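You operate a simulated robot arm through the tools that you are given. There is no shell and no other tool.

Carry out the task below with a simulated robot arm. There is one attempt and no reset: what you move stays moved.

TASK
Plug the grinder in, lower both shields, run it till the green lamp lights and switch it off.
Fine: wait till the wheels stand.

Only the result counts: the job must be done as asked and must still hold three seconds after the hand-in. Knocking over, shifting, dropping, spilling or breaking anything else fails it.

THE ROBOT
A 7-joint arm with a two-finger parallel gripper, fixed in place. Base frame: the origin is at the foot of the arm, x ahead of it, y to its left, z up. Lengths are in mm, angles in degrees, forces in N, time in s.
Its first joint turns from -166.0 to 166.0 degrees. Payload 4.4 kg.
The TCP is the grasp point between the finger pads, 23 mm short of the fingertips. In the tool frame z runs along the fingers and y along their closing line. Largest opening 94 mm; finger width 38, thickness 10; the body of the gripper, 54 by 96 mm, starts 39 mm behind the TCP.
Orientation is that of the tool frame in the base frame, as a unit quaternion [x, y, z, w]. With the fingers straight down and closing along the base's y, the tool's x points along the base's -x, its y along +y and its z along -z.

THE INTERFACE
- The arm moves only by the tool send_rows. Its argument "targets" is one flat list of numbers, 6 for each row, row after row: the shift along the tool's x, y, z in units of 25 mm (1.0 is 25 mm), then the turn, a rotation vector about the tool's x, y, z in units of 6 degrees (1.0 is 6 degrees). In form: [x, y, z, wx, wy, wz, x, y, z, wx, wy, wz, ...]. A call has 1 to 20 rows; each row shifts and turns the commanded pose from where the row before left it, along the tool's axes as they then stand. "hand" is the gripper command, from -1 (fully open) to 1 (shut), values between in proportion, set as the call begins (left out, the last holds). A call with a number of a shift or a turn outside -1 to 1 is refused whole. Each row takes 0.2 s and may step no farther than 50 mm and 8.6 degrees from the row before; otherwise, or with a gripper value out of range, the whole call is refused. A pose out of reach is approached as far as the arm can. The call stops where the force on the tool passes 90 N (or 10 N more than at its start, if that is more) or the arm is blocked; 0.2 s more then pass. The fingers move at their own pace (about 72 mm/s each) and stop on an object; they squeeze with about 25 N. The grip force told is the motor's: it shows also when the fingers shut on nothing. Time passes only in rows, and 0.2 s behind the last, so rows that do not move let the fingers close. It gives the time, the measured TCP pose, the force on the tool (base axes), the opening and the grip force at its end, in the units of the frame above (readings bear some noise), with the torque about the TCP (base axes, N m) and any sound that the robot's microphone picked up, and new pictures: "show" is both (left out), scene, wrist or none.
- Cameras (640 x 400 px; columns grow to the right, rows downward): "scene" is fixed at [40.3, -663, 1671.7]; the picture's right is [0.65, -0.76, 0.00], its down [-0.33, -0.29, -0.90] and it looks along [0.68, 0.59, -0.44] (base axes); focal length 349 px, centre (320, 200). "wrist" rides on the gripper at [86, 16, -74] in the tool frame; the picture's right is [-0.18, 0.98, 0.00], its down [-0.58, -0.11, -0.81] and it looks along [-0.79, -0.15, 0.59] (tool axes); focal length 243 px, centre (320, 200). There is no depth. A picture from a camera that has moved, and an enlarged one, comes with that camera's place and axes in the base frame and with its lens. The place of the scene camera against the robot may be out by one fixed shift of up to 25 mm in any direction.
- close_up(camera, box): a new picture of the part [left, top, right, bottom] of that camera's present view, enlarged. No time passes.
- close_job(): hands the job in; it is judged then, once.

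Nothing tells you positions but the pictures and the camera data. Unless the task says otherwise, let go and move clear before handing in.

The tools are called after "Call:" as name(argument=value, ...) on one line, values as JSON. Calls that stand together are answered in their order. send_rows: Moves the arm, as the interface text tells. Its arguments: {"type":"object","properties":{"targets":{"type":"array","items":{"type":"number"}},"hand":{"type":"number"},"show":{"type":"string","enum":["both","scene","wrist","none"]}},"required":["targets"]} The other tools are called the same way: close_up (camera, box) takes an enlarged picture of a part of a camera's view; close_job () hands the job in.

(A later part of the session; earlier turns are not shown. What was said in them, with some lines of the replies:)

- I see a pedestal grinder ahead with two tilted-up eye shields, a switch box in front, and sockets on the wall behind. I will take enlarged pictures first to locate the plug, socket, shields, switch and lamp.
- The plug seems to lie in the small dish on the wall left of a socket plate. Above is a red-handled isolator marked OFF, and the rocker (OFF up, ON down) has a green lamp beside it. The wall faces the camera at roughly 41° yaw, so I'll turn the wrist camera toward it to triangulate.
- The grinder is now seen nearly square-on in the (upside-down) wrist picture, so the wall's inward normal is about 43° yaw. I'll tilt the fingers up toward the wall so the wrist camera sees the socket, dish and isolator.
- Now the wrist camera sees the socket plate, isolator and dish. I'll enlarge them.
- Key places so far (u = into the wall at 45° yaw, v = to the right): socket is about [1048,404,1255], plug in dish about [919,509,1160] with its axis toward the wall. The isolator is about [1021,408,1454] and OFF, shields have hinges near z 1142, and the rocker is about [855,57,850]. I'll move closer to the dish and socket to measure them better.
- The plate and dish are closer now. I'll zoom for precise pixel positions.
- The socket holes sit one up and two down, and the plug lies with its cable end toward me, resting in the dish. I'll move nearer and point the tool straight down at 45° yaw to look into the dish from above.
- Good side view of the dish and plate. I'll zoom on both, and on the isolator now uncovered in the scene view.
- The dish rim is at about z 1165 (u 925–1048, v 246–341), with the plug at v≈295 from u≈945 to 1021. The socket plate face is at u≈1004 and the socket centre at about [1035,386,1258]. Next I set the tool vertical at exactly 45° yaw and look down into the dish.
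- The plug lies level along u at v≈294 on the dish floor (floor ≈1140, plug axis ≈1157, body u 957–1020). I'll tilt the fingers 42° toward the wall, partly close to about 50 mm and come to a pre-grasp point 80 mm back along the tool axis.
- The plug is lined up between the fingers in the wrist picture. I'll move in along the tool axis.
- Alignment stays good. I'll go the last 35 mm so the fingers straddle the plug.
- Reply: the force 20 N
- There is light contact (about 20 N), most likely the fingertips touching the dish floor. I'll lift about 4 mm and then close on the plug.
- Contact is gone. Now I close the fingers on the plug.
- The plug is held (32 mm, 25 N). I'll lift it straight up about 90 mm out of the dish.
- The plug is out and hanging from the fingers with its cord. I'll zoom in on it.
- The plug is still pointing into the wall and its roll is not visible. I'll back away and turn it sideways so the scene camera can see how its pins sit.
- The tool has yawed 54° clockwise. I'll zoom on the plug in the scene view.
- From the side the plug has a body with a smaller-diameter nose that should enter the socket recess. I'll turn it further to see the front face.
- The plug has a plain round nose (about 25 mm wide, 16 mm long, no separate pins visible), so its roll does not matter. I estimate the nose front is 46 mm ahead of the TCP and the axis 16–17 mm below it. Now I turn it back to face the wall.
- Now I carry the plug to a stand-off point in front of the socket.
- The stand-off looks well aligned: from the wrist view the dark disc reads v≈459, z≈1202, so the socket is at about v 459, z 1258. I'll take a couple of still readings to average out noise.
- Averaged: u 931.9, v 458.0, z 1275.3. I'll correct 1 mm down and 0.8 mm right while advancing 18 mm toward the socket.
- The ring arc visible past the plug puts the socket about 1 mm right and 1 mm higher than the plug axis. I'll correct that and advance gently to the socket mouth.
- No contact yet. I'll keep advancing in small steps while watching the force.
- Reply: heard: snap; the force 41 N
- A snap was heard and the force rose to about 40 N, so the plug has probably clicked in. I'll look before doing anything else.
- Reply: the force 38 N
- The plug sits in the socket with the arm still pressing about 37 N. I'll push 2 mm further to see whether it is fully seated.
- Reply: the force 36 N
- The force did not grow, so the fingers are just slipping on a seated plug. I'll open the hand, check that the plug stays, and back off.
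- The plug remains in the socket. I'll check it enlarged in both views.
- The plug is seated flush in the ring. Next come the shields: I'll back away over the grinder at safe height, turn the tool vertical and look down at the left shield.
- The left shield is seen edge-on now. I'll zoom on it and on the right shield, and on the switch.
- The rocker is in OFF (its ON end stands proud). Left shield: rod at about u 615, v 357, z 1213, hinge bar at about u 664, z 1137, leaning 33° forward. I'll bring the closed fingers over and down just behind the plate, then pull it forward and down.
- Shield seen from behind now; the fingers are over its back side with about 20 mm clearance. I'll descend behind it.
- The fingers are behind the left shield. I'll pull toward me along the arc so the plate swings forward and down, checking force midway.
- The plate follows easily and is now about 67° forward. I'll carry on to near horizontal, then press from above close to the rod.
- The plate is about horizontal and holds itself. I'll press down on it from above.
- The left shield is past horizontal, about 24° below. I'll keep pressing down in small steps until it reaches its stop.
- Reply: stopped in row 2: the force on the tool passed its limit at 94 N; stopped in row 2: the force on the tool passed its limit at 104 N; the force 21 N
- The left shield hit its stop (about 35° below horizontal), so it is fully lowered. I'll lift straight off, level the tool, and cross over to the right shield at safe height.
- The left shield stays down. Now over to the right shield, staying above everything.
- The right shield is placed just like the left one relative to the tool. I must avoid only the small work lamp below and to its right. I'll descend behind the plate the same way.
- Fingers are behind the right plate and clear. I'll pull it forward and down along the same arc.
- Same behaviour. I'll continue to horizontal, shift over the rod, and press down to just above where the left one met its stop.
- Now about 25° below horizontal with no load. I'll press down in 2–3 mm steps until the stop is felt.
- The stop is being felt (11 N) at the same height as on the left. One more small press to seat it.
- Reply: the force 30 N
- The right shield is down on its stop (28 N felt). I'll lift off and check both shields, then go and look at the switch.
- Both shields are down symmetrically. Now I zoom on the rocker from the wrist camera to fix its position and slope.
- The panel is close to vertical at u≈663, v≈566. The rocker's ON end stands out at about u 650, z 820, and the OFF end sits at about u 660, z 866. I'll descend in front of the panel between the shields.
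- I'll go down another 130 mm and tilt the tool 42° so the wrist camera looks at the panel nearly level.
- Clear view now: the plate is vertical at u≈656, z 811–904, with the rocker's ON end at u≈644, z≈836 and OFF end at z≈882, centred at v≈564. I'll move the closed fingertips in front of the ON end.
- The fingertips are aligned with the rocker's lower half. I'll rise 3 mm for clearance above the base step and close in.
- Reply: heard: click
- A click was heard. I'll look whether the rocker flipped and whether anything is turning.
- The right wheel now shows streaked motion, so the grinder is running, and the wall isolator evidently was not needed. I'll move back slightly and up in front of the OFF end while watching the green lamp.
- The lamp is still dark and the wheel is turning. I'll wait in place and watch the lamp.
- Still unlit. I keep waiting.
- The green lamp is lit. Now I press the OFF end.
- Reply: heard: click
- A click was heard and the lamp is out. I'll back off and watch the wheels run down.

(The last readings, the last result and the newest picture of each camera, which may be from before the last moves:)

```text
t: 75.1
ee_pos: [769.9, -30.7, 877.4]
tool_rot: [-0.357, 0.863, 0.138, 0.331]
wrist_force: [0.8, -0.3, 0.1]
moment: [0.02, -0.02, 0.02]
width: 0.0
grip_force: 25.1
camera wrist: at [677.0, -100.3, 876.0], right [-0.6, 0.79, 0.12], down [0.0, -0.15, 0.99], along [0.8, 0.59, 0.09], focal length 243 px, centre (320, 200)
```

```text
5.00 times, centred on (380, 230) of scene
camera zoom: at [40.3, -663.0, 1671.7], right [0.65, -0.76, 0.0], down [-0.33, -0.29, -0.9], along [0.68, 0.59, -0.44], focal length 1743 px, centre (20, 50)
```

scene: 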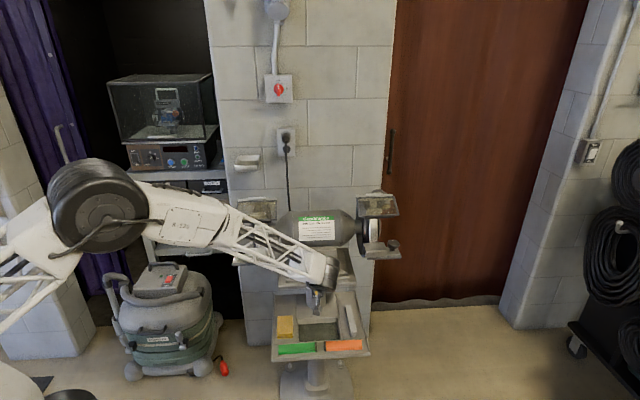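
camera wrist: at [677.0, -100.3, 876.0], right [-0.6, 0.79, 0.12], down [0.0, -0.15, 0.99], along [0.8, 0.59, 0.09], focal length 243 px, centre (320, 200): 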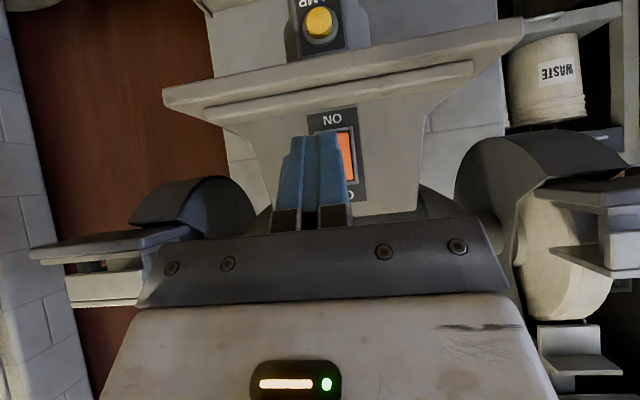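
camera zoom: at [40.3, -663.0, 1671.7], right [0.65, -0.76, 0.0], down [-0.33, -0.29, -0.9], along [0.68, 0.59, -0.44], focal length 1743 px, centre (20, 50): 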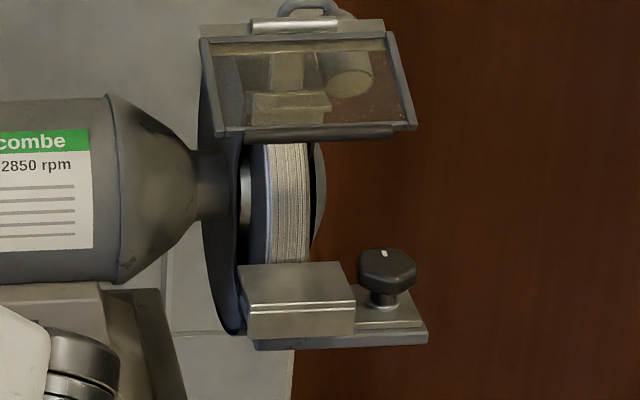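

The wheels are still coasting. I'll withdraw the arm well clear meanwhile.

Call:
send_rows(targets=[0.99, 0, -0.892, 0, 0, 0, 0.99, 0, -0.892, 0, 0, 0, 0.99, 0, -0.892, 0, 0, 0, -0.78, 0, -0.867, 0, 0, 0, -0.78, 0, -0.867, 0, 0, 0, -0.78, 0, -0.867, 0, 0, 0, -0.78, 0, -0.867, 0, 0, 0, -0.78, 0, -0.867, 0, 0, 0, -0.78, 0, -0.867, 0, 0, 0, -0.78, 0, -0.867, 0, 0, 0, -0.78, 0, -0.867, 0, 0, 0, -0.78, 0, -0.867, 0, 0, 0, -0.78, 0, -0.867, 0, 0, 0, -0.78, 0, -0.867, 0, 0, 0, -0.78, 0, -0.867, 0, 0, 0], show="both")

Call:
close_up(camera="scene", box=[220, 170, 420, 295])

Call:
close_up(camera="scene", box=[350, 190, 410, 270])

```text
t: 78.3
ee_pos: [700.8, -100.1, 1227.9]
tool_rot: [-0.355, 0.864, 0.137, 0.329]
wrist_force: [-0.4, 0.0, -0.6]
moment: [0.03, -0.02, 0.03]
width: 0.0
grip_force: 24.9
camera wrist: at [607.6, -168.8, 1227.3], right [-0.6, 0.79, 0.13], down [0.01, -0.15, 0.99], along [0.8, 0.59, 0.09], focal length 243 px, centre (320, 200)
```

scene: 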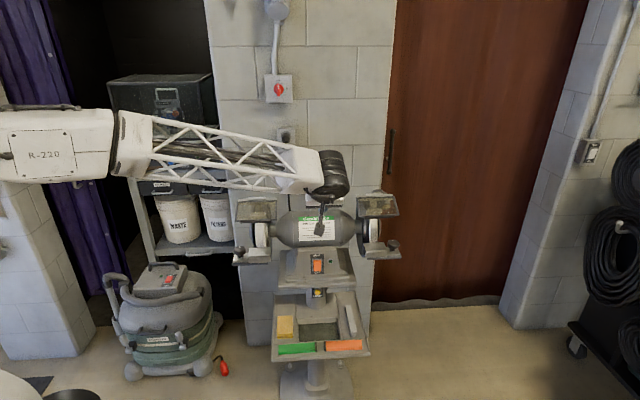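
wrist: 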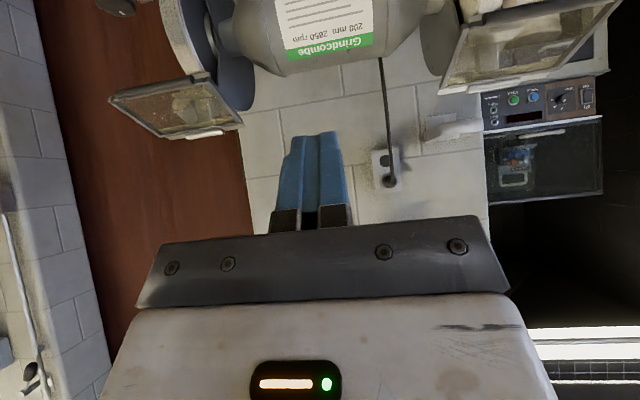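

```text
3.20 times, centred on (320, 232) of scene
camera zoom: at [40.3, -663.0, 1671.7], right [0.65, -0.76, 0.0], down [-0.33, -0.29, -0.9], along [0.68, 0.59, -0.44], focal length 1116 px, centre (320, 96)
```

zoom: 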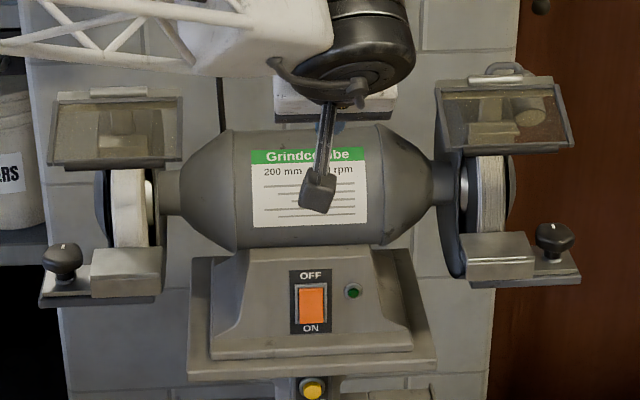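

```text
5.00 times, centred on (380, 230) of scene
camera zoom: at [40.3, -663.0, 1671.7], right [0.65, -0.76, 0.0], down [-0.33, -0.29, -0.9], along [0.68, 0.59, -0.44], focal length 1743 px, centre (20, 50)
```

zoom: 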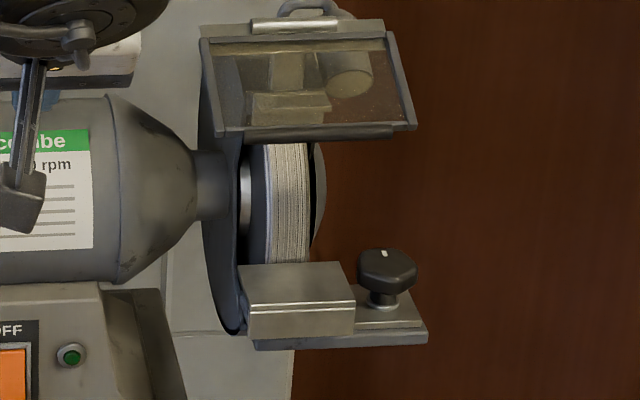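

The rocker is at OFF, and the wheels still spin. I'll draw the arm further back and keep waiting.

Call:
send_rows(targets=[0.3, 0, -0.9, 0, 0, 0, 0.3, 0, -0.9, 0, 0, 0, 0.3, 0, -0.9, 0, 0, 0, 0.3, 0, -0.9, 0, 0, 0, 0.3, 0, -0.9, 0, 0, 0, 0.3, 0, -0.9, 0, 0, 0, 0, 0, 0, 0, 0, 0, 0, 0, 0, 0, 0, 0, 0, 0, 0, 0, 0, 0, 0, 0, 0, 0, 0, 0, 0, 0, 0, 0, 0, 0, 0, 0, 0, 0, 0, 0, 0, 0, 0, 0, 0, 0, 0, 0, 0, 0, 0, 0], show="scene")

Call:
close_up(camera="scene", box=[350, 190, 410, 270])

Call:
close_up(camera="scene", box=[225, 190, 285, 270])

```text
t: 81.3
ee_pos: [613.7, -188.1, 1298.6]
tool_rot: [-0.357, 0.863, 0.138, 0.33]
wrist_force: [0.5, 0.1, -0.3]
moment: [0.01, -0.02, 0.0]
width: 0.0
grip_force: 24.7
```

scene: 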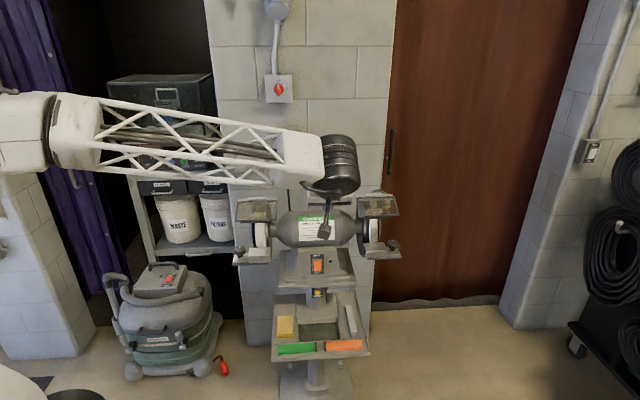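

```text
5.00 times, centred on (380, 230) of scene
camera zoom: at [40.3, -663.0, 1671.7], right [0.65, -0.76, 0.0], down [-0.33, -0.29, -0.9], along [0.68, 0.59, -0.44], focal length 1743 px, centre (20, 50)
```

zoom: 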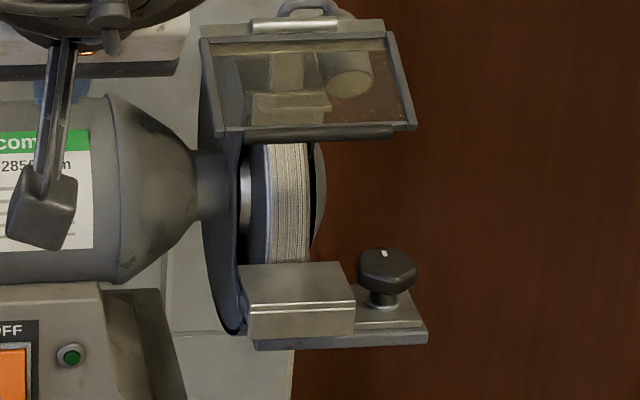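

```text
5.00 times, centred on (255, 230) of scene
camera zoom: at [40.3, -663.0, 1671.7], right [0.65, -0.76, 0.0], down [-0.33, -0.29, -0.9], along [0.68, 0.59, -0.44], focal length 1743 px, centre (645, 50)
```

zoom: 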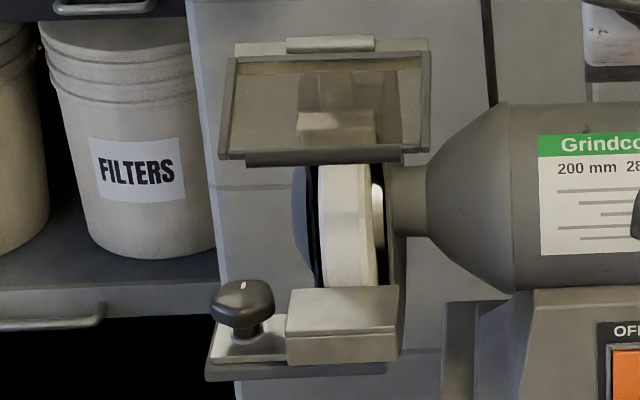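

The right wheel is still blurred. I'll wait four seconds at a time.

Call:
send_rows(targets=[0, 0, 0, 0, 0, 0, 0, 0, 0, 0, 0, 0, 0, 0, 0, 0, 0, 0, 0, 0, 0, 0, 0, 0, 0, 0, 0, 0, 0, 0, 0, 0, 0, 0, 0, 0, 0, 0, 0, 0, 0, 0, 0, 0, 0, 0, 0, 0, 0, 0, 0, 0, 0, 0, 0, 0, 0, 0, 0, 0, 0, 0, 0, 0, 0, 0, 0, 0, 0, 0, 0, 0, 0, 0, 0, 0, 0, 0, 0, 0, 0, 0, 0, 0, 0, 0, 0, 0, 0, 0, 0, 0, 0, 0, 0, 0, 0, 0, 0, 0, 0, 0, 0, 0, 0, 0, 0, 0, 0, 0, 0, 0, 0, 0, 0, 0, 0, 0, 0, 0], show="none")

Call:
close_up(camera="scene", box=[350, 190, 410, 270])

```text
t: 85.5
ee_pos: [612.9, -189.6, 1298.8]
tool_rot: [-0.357, 0.864, 0.137, 0.329]
wrist_force: [-0.4, 0.7, -0.5]
moment: [-0.01, 0.0, 0.02]
width: 0.2
grip_force: 25.1
```

```text
5.00 times, centred on (380, 230) of scene
camera zoom: at [40.3, -663.0, 1671.7], right [0.65, -0.76, 0.0], down [-0.33, -0.29, -0.9], along [0.68, 0.59, -0.44], focal length 1743 px, centre (20, 50)
```

zoom: 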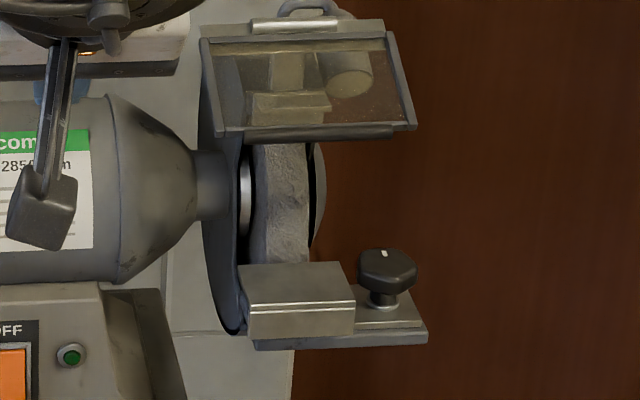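

The wheel's rough surface is visible again, so it has slowed or stopped. I'll wait a little and compare pictures to be sure it stands.

Call:
send_rows(targets=[0, 0, 0, 0, 0, 0, 0, 0, 0, 0, 0, 0], show="none")

Call:
close_up(camera="scene", box=[362, 210, 386, 250])

Call:
close_up(camera="scene", box=[250, 215, 274, 250])

Call:
send_rows(targets=[0, 0, 0, 0, 0, 0, 0, 0, 0, 0, 0, 0, 0, 0, 0, 0, 0, 0, 0, 0, 0, 0, 0, 0, 0, 0, 0, 0, 0, 0, 0, 0, 0, 0, 0, 0, 0, 0, 0, 0, 0, 0], show="none")

Call:
close_up(camera="scene", box=[362, 210, 386, 250])

Call:
close_up(camera="scene", box=[250, 215, 274, 250])

```text
t: 86.1
ee_pos: [612.9, -189.0, 1299.6]
tool_rot: [-0.356, 0.863, 0.138, 0.33]
wrist_force: [0.7, -0.3, -0.9]
moment: [-0.02, 0.03, -0.01]
width: 0.0
grip_force: 24.6
```

```text
10.00 times, centred on (374, 230) of scene
camera zoom: at [40.3, -663.0, 1671.7], right [0.65, -0.76, 0.0], down [-0.33, -0.29, -0.9], along [0.68, 0.59, -0.44], focal length 3486 px, centre (-220, -100)
```

zoom: 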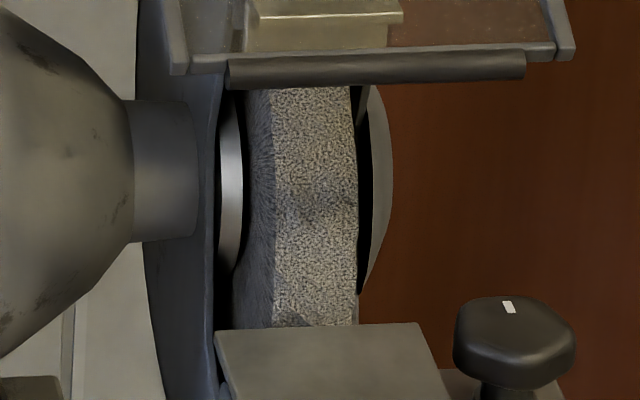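

```text
11.43 times, centred on (262, 232) of scene
camera zoom: at [40.3, -663.0, 1671.7], right [0.65, -0.76, 0.0], down [-0.33, -0.29, -0.9], along [0.68, 0.59, -0.44], focal length 3984 px, centre (983, -171)
```

zoom: 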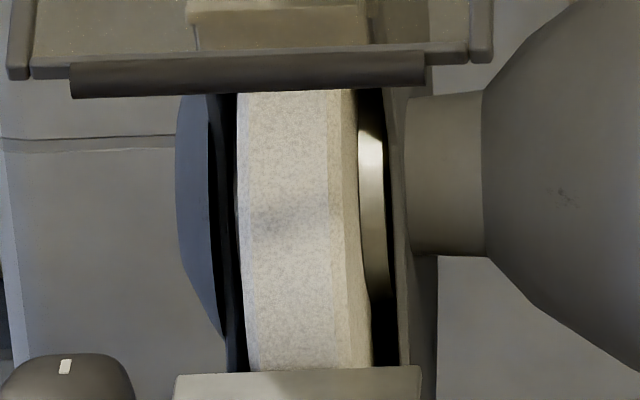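

```text
t: 87.7
ee_pos: [612.6, -188.5, 1299.2]
tool_rot: [-0.357, 0.863, 0.138, 0.33]
wrist_force: [-0.3, -0.5, 0.2]
moment: [0.01, 0.01, -0.01]
width: 0.0
grip_force: 25.0
```

```text
10.00 times, centred on (374, 230) of scene
camera zoom: at [40.3, -663.0, 1671.7], right [0.65, -0.76, 0.0], down [-0.33, -0.29, -0.9], along [0.68, 0.59, -0.44], focal length 3486 px, centre (-220, -100)
```

zoom: 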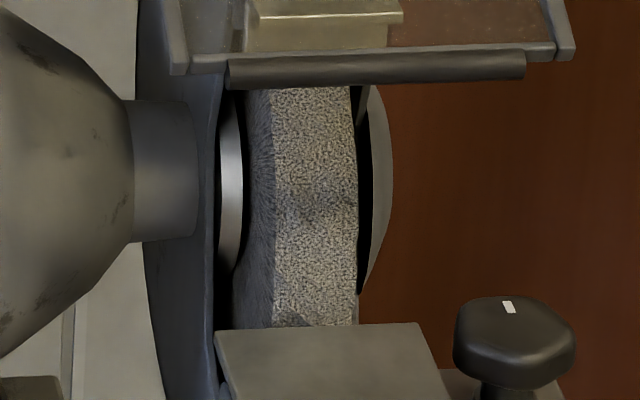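

```text
11.43 times, centred on (262, 232) of scene
camera zoom: at [40.3, -663.0, 1671.7], right [0.65, -0.76, 0.0], down [-0.33, -0.29, -0.9], along [0.68, 0.59, -0.44], focal length 3984 px, centre (983, -171)
```

zoom: 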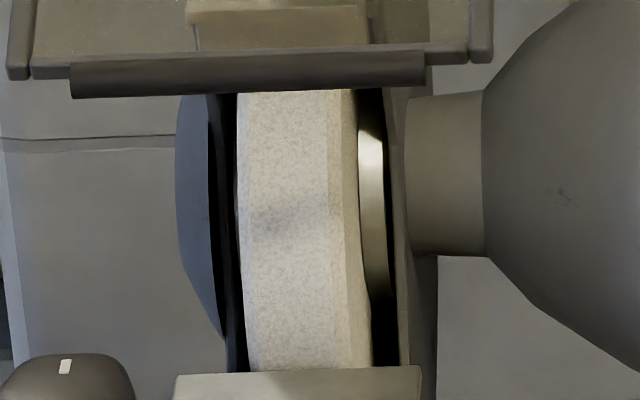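

Both wheels look identical 1.6 s apart, so they stand still. One last check of the plug, shields and rocker before handing in.

Call:
close_up(camera="scene", box=[220, 120, 420, 300])

Call:
close_up(camera="scene", box=[300, 245, 340, 275])

Call:
close_up(camera="wrist", box=[220, 0, 460, 220])

```text
2.22 times, centred on (320, 210) of scene
camera zoom: at [40.3, -663.0, 1671.7], right [0.65, -0.76, 0.0], down [-0.33, -0.29, -0.9], along [0.68, 0.59, -0.44], focal length 775 px, centre (320, 178)
```

zoom: 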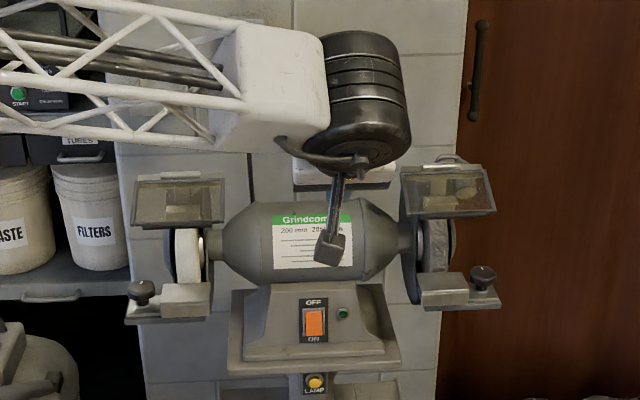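

```text
13.33 times, centred on (320, 260) of scene
camera zoom: at [40.3, -663.0, 1671.7], right [0.65, -0.76, 0.0], down [-0.33, -0.29, -0.9], along [0.68, 0.59, -0.44], focal length 4648 px, centre (320, -600)
```

zoom: 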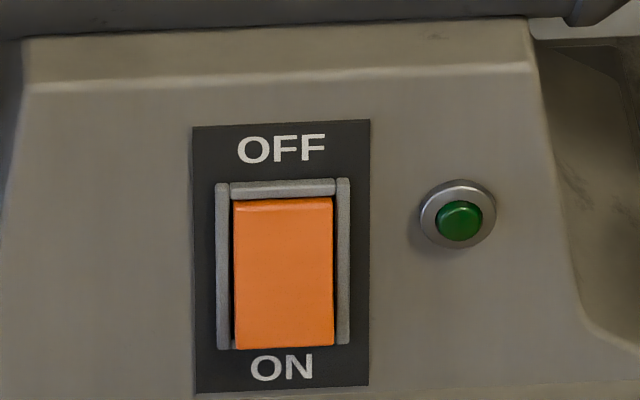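

```text
1.82 times, centred on (340, 110) of wrist
camera zoom: at [520.3, -257.7, 1297.2], right [-0.6, 0.79, 0.13], down [0.0, -0.15, 0.99], along [0.8, 0.59, 0.09], focal length 441 px, centre (284, 364)
```

zoom: 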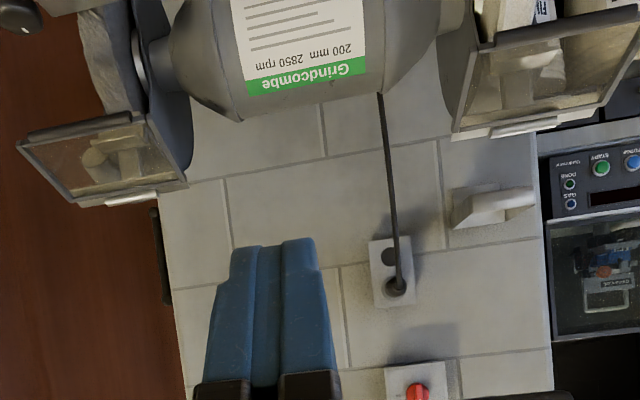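

The plug is in the socket, both shields are down, the rocker is at OFF, the lamp is out and the wheels stand still. The arm is clear and holding nothing, so I hand in.

Call:
close_job()

```text
The job is handed in.
```

The grinder is plugged in, both shields are down on their stops, and it ran until the green lamp lit. It is now switched off. Close-up pictures taken 1.6 s apart, about 12 s after switch-off, showed no movement in either wheel. I then backed the arm clear and handed the job in.

- **Wall isolator:** I left the red switch above the socket at OFF. The grinder ran without it, so I did not touch it.
- **Left shield:** My last presses down on it hit the stop at about 100 N, more than I meant. It stayed down and looked undamaged in the pictures afterwards.
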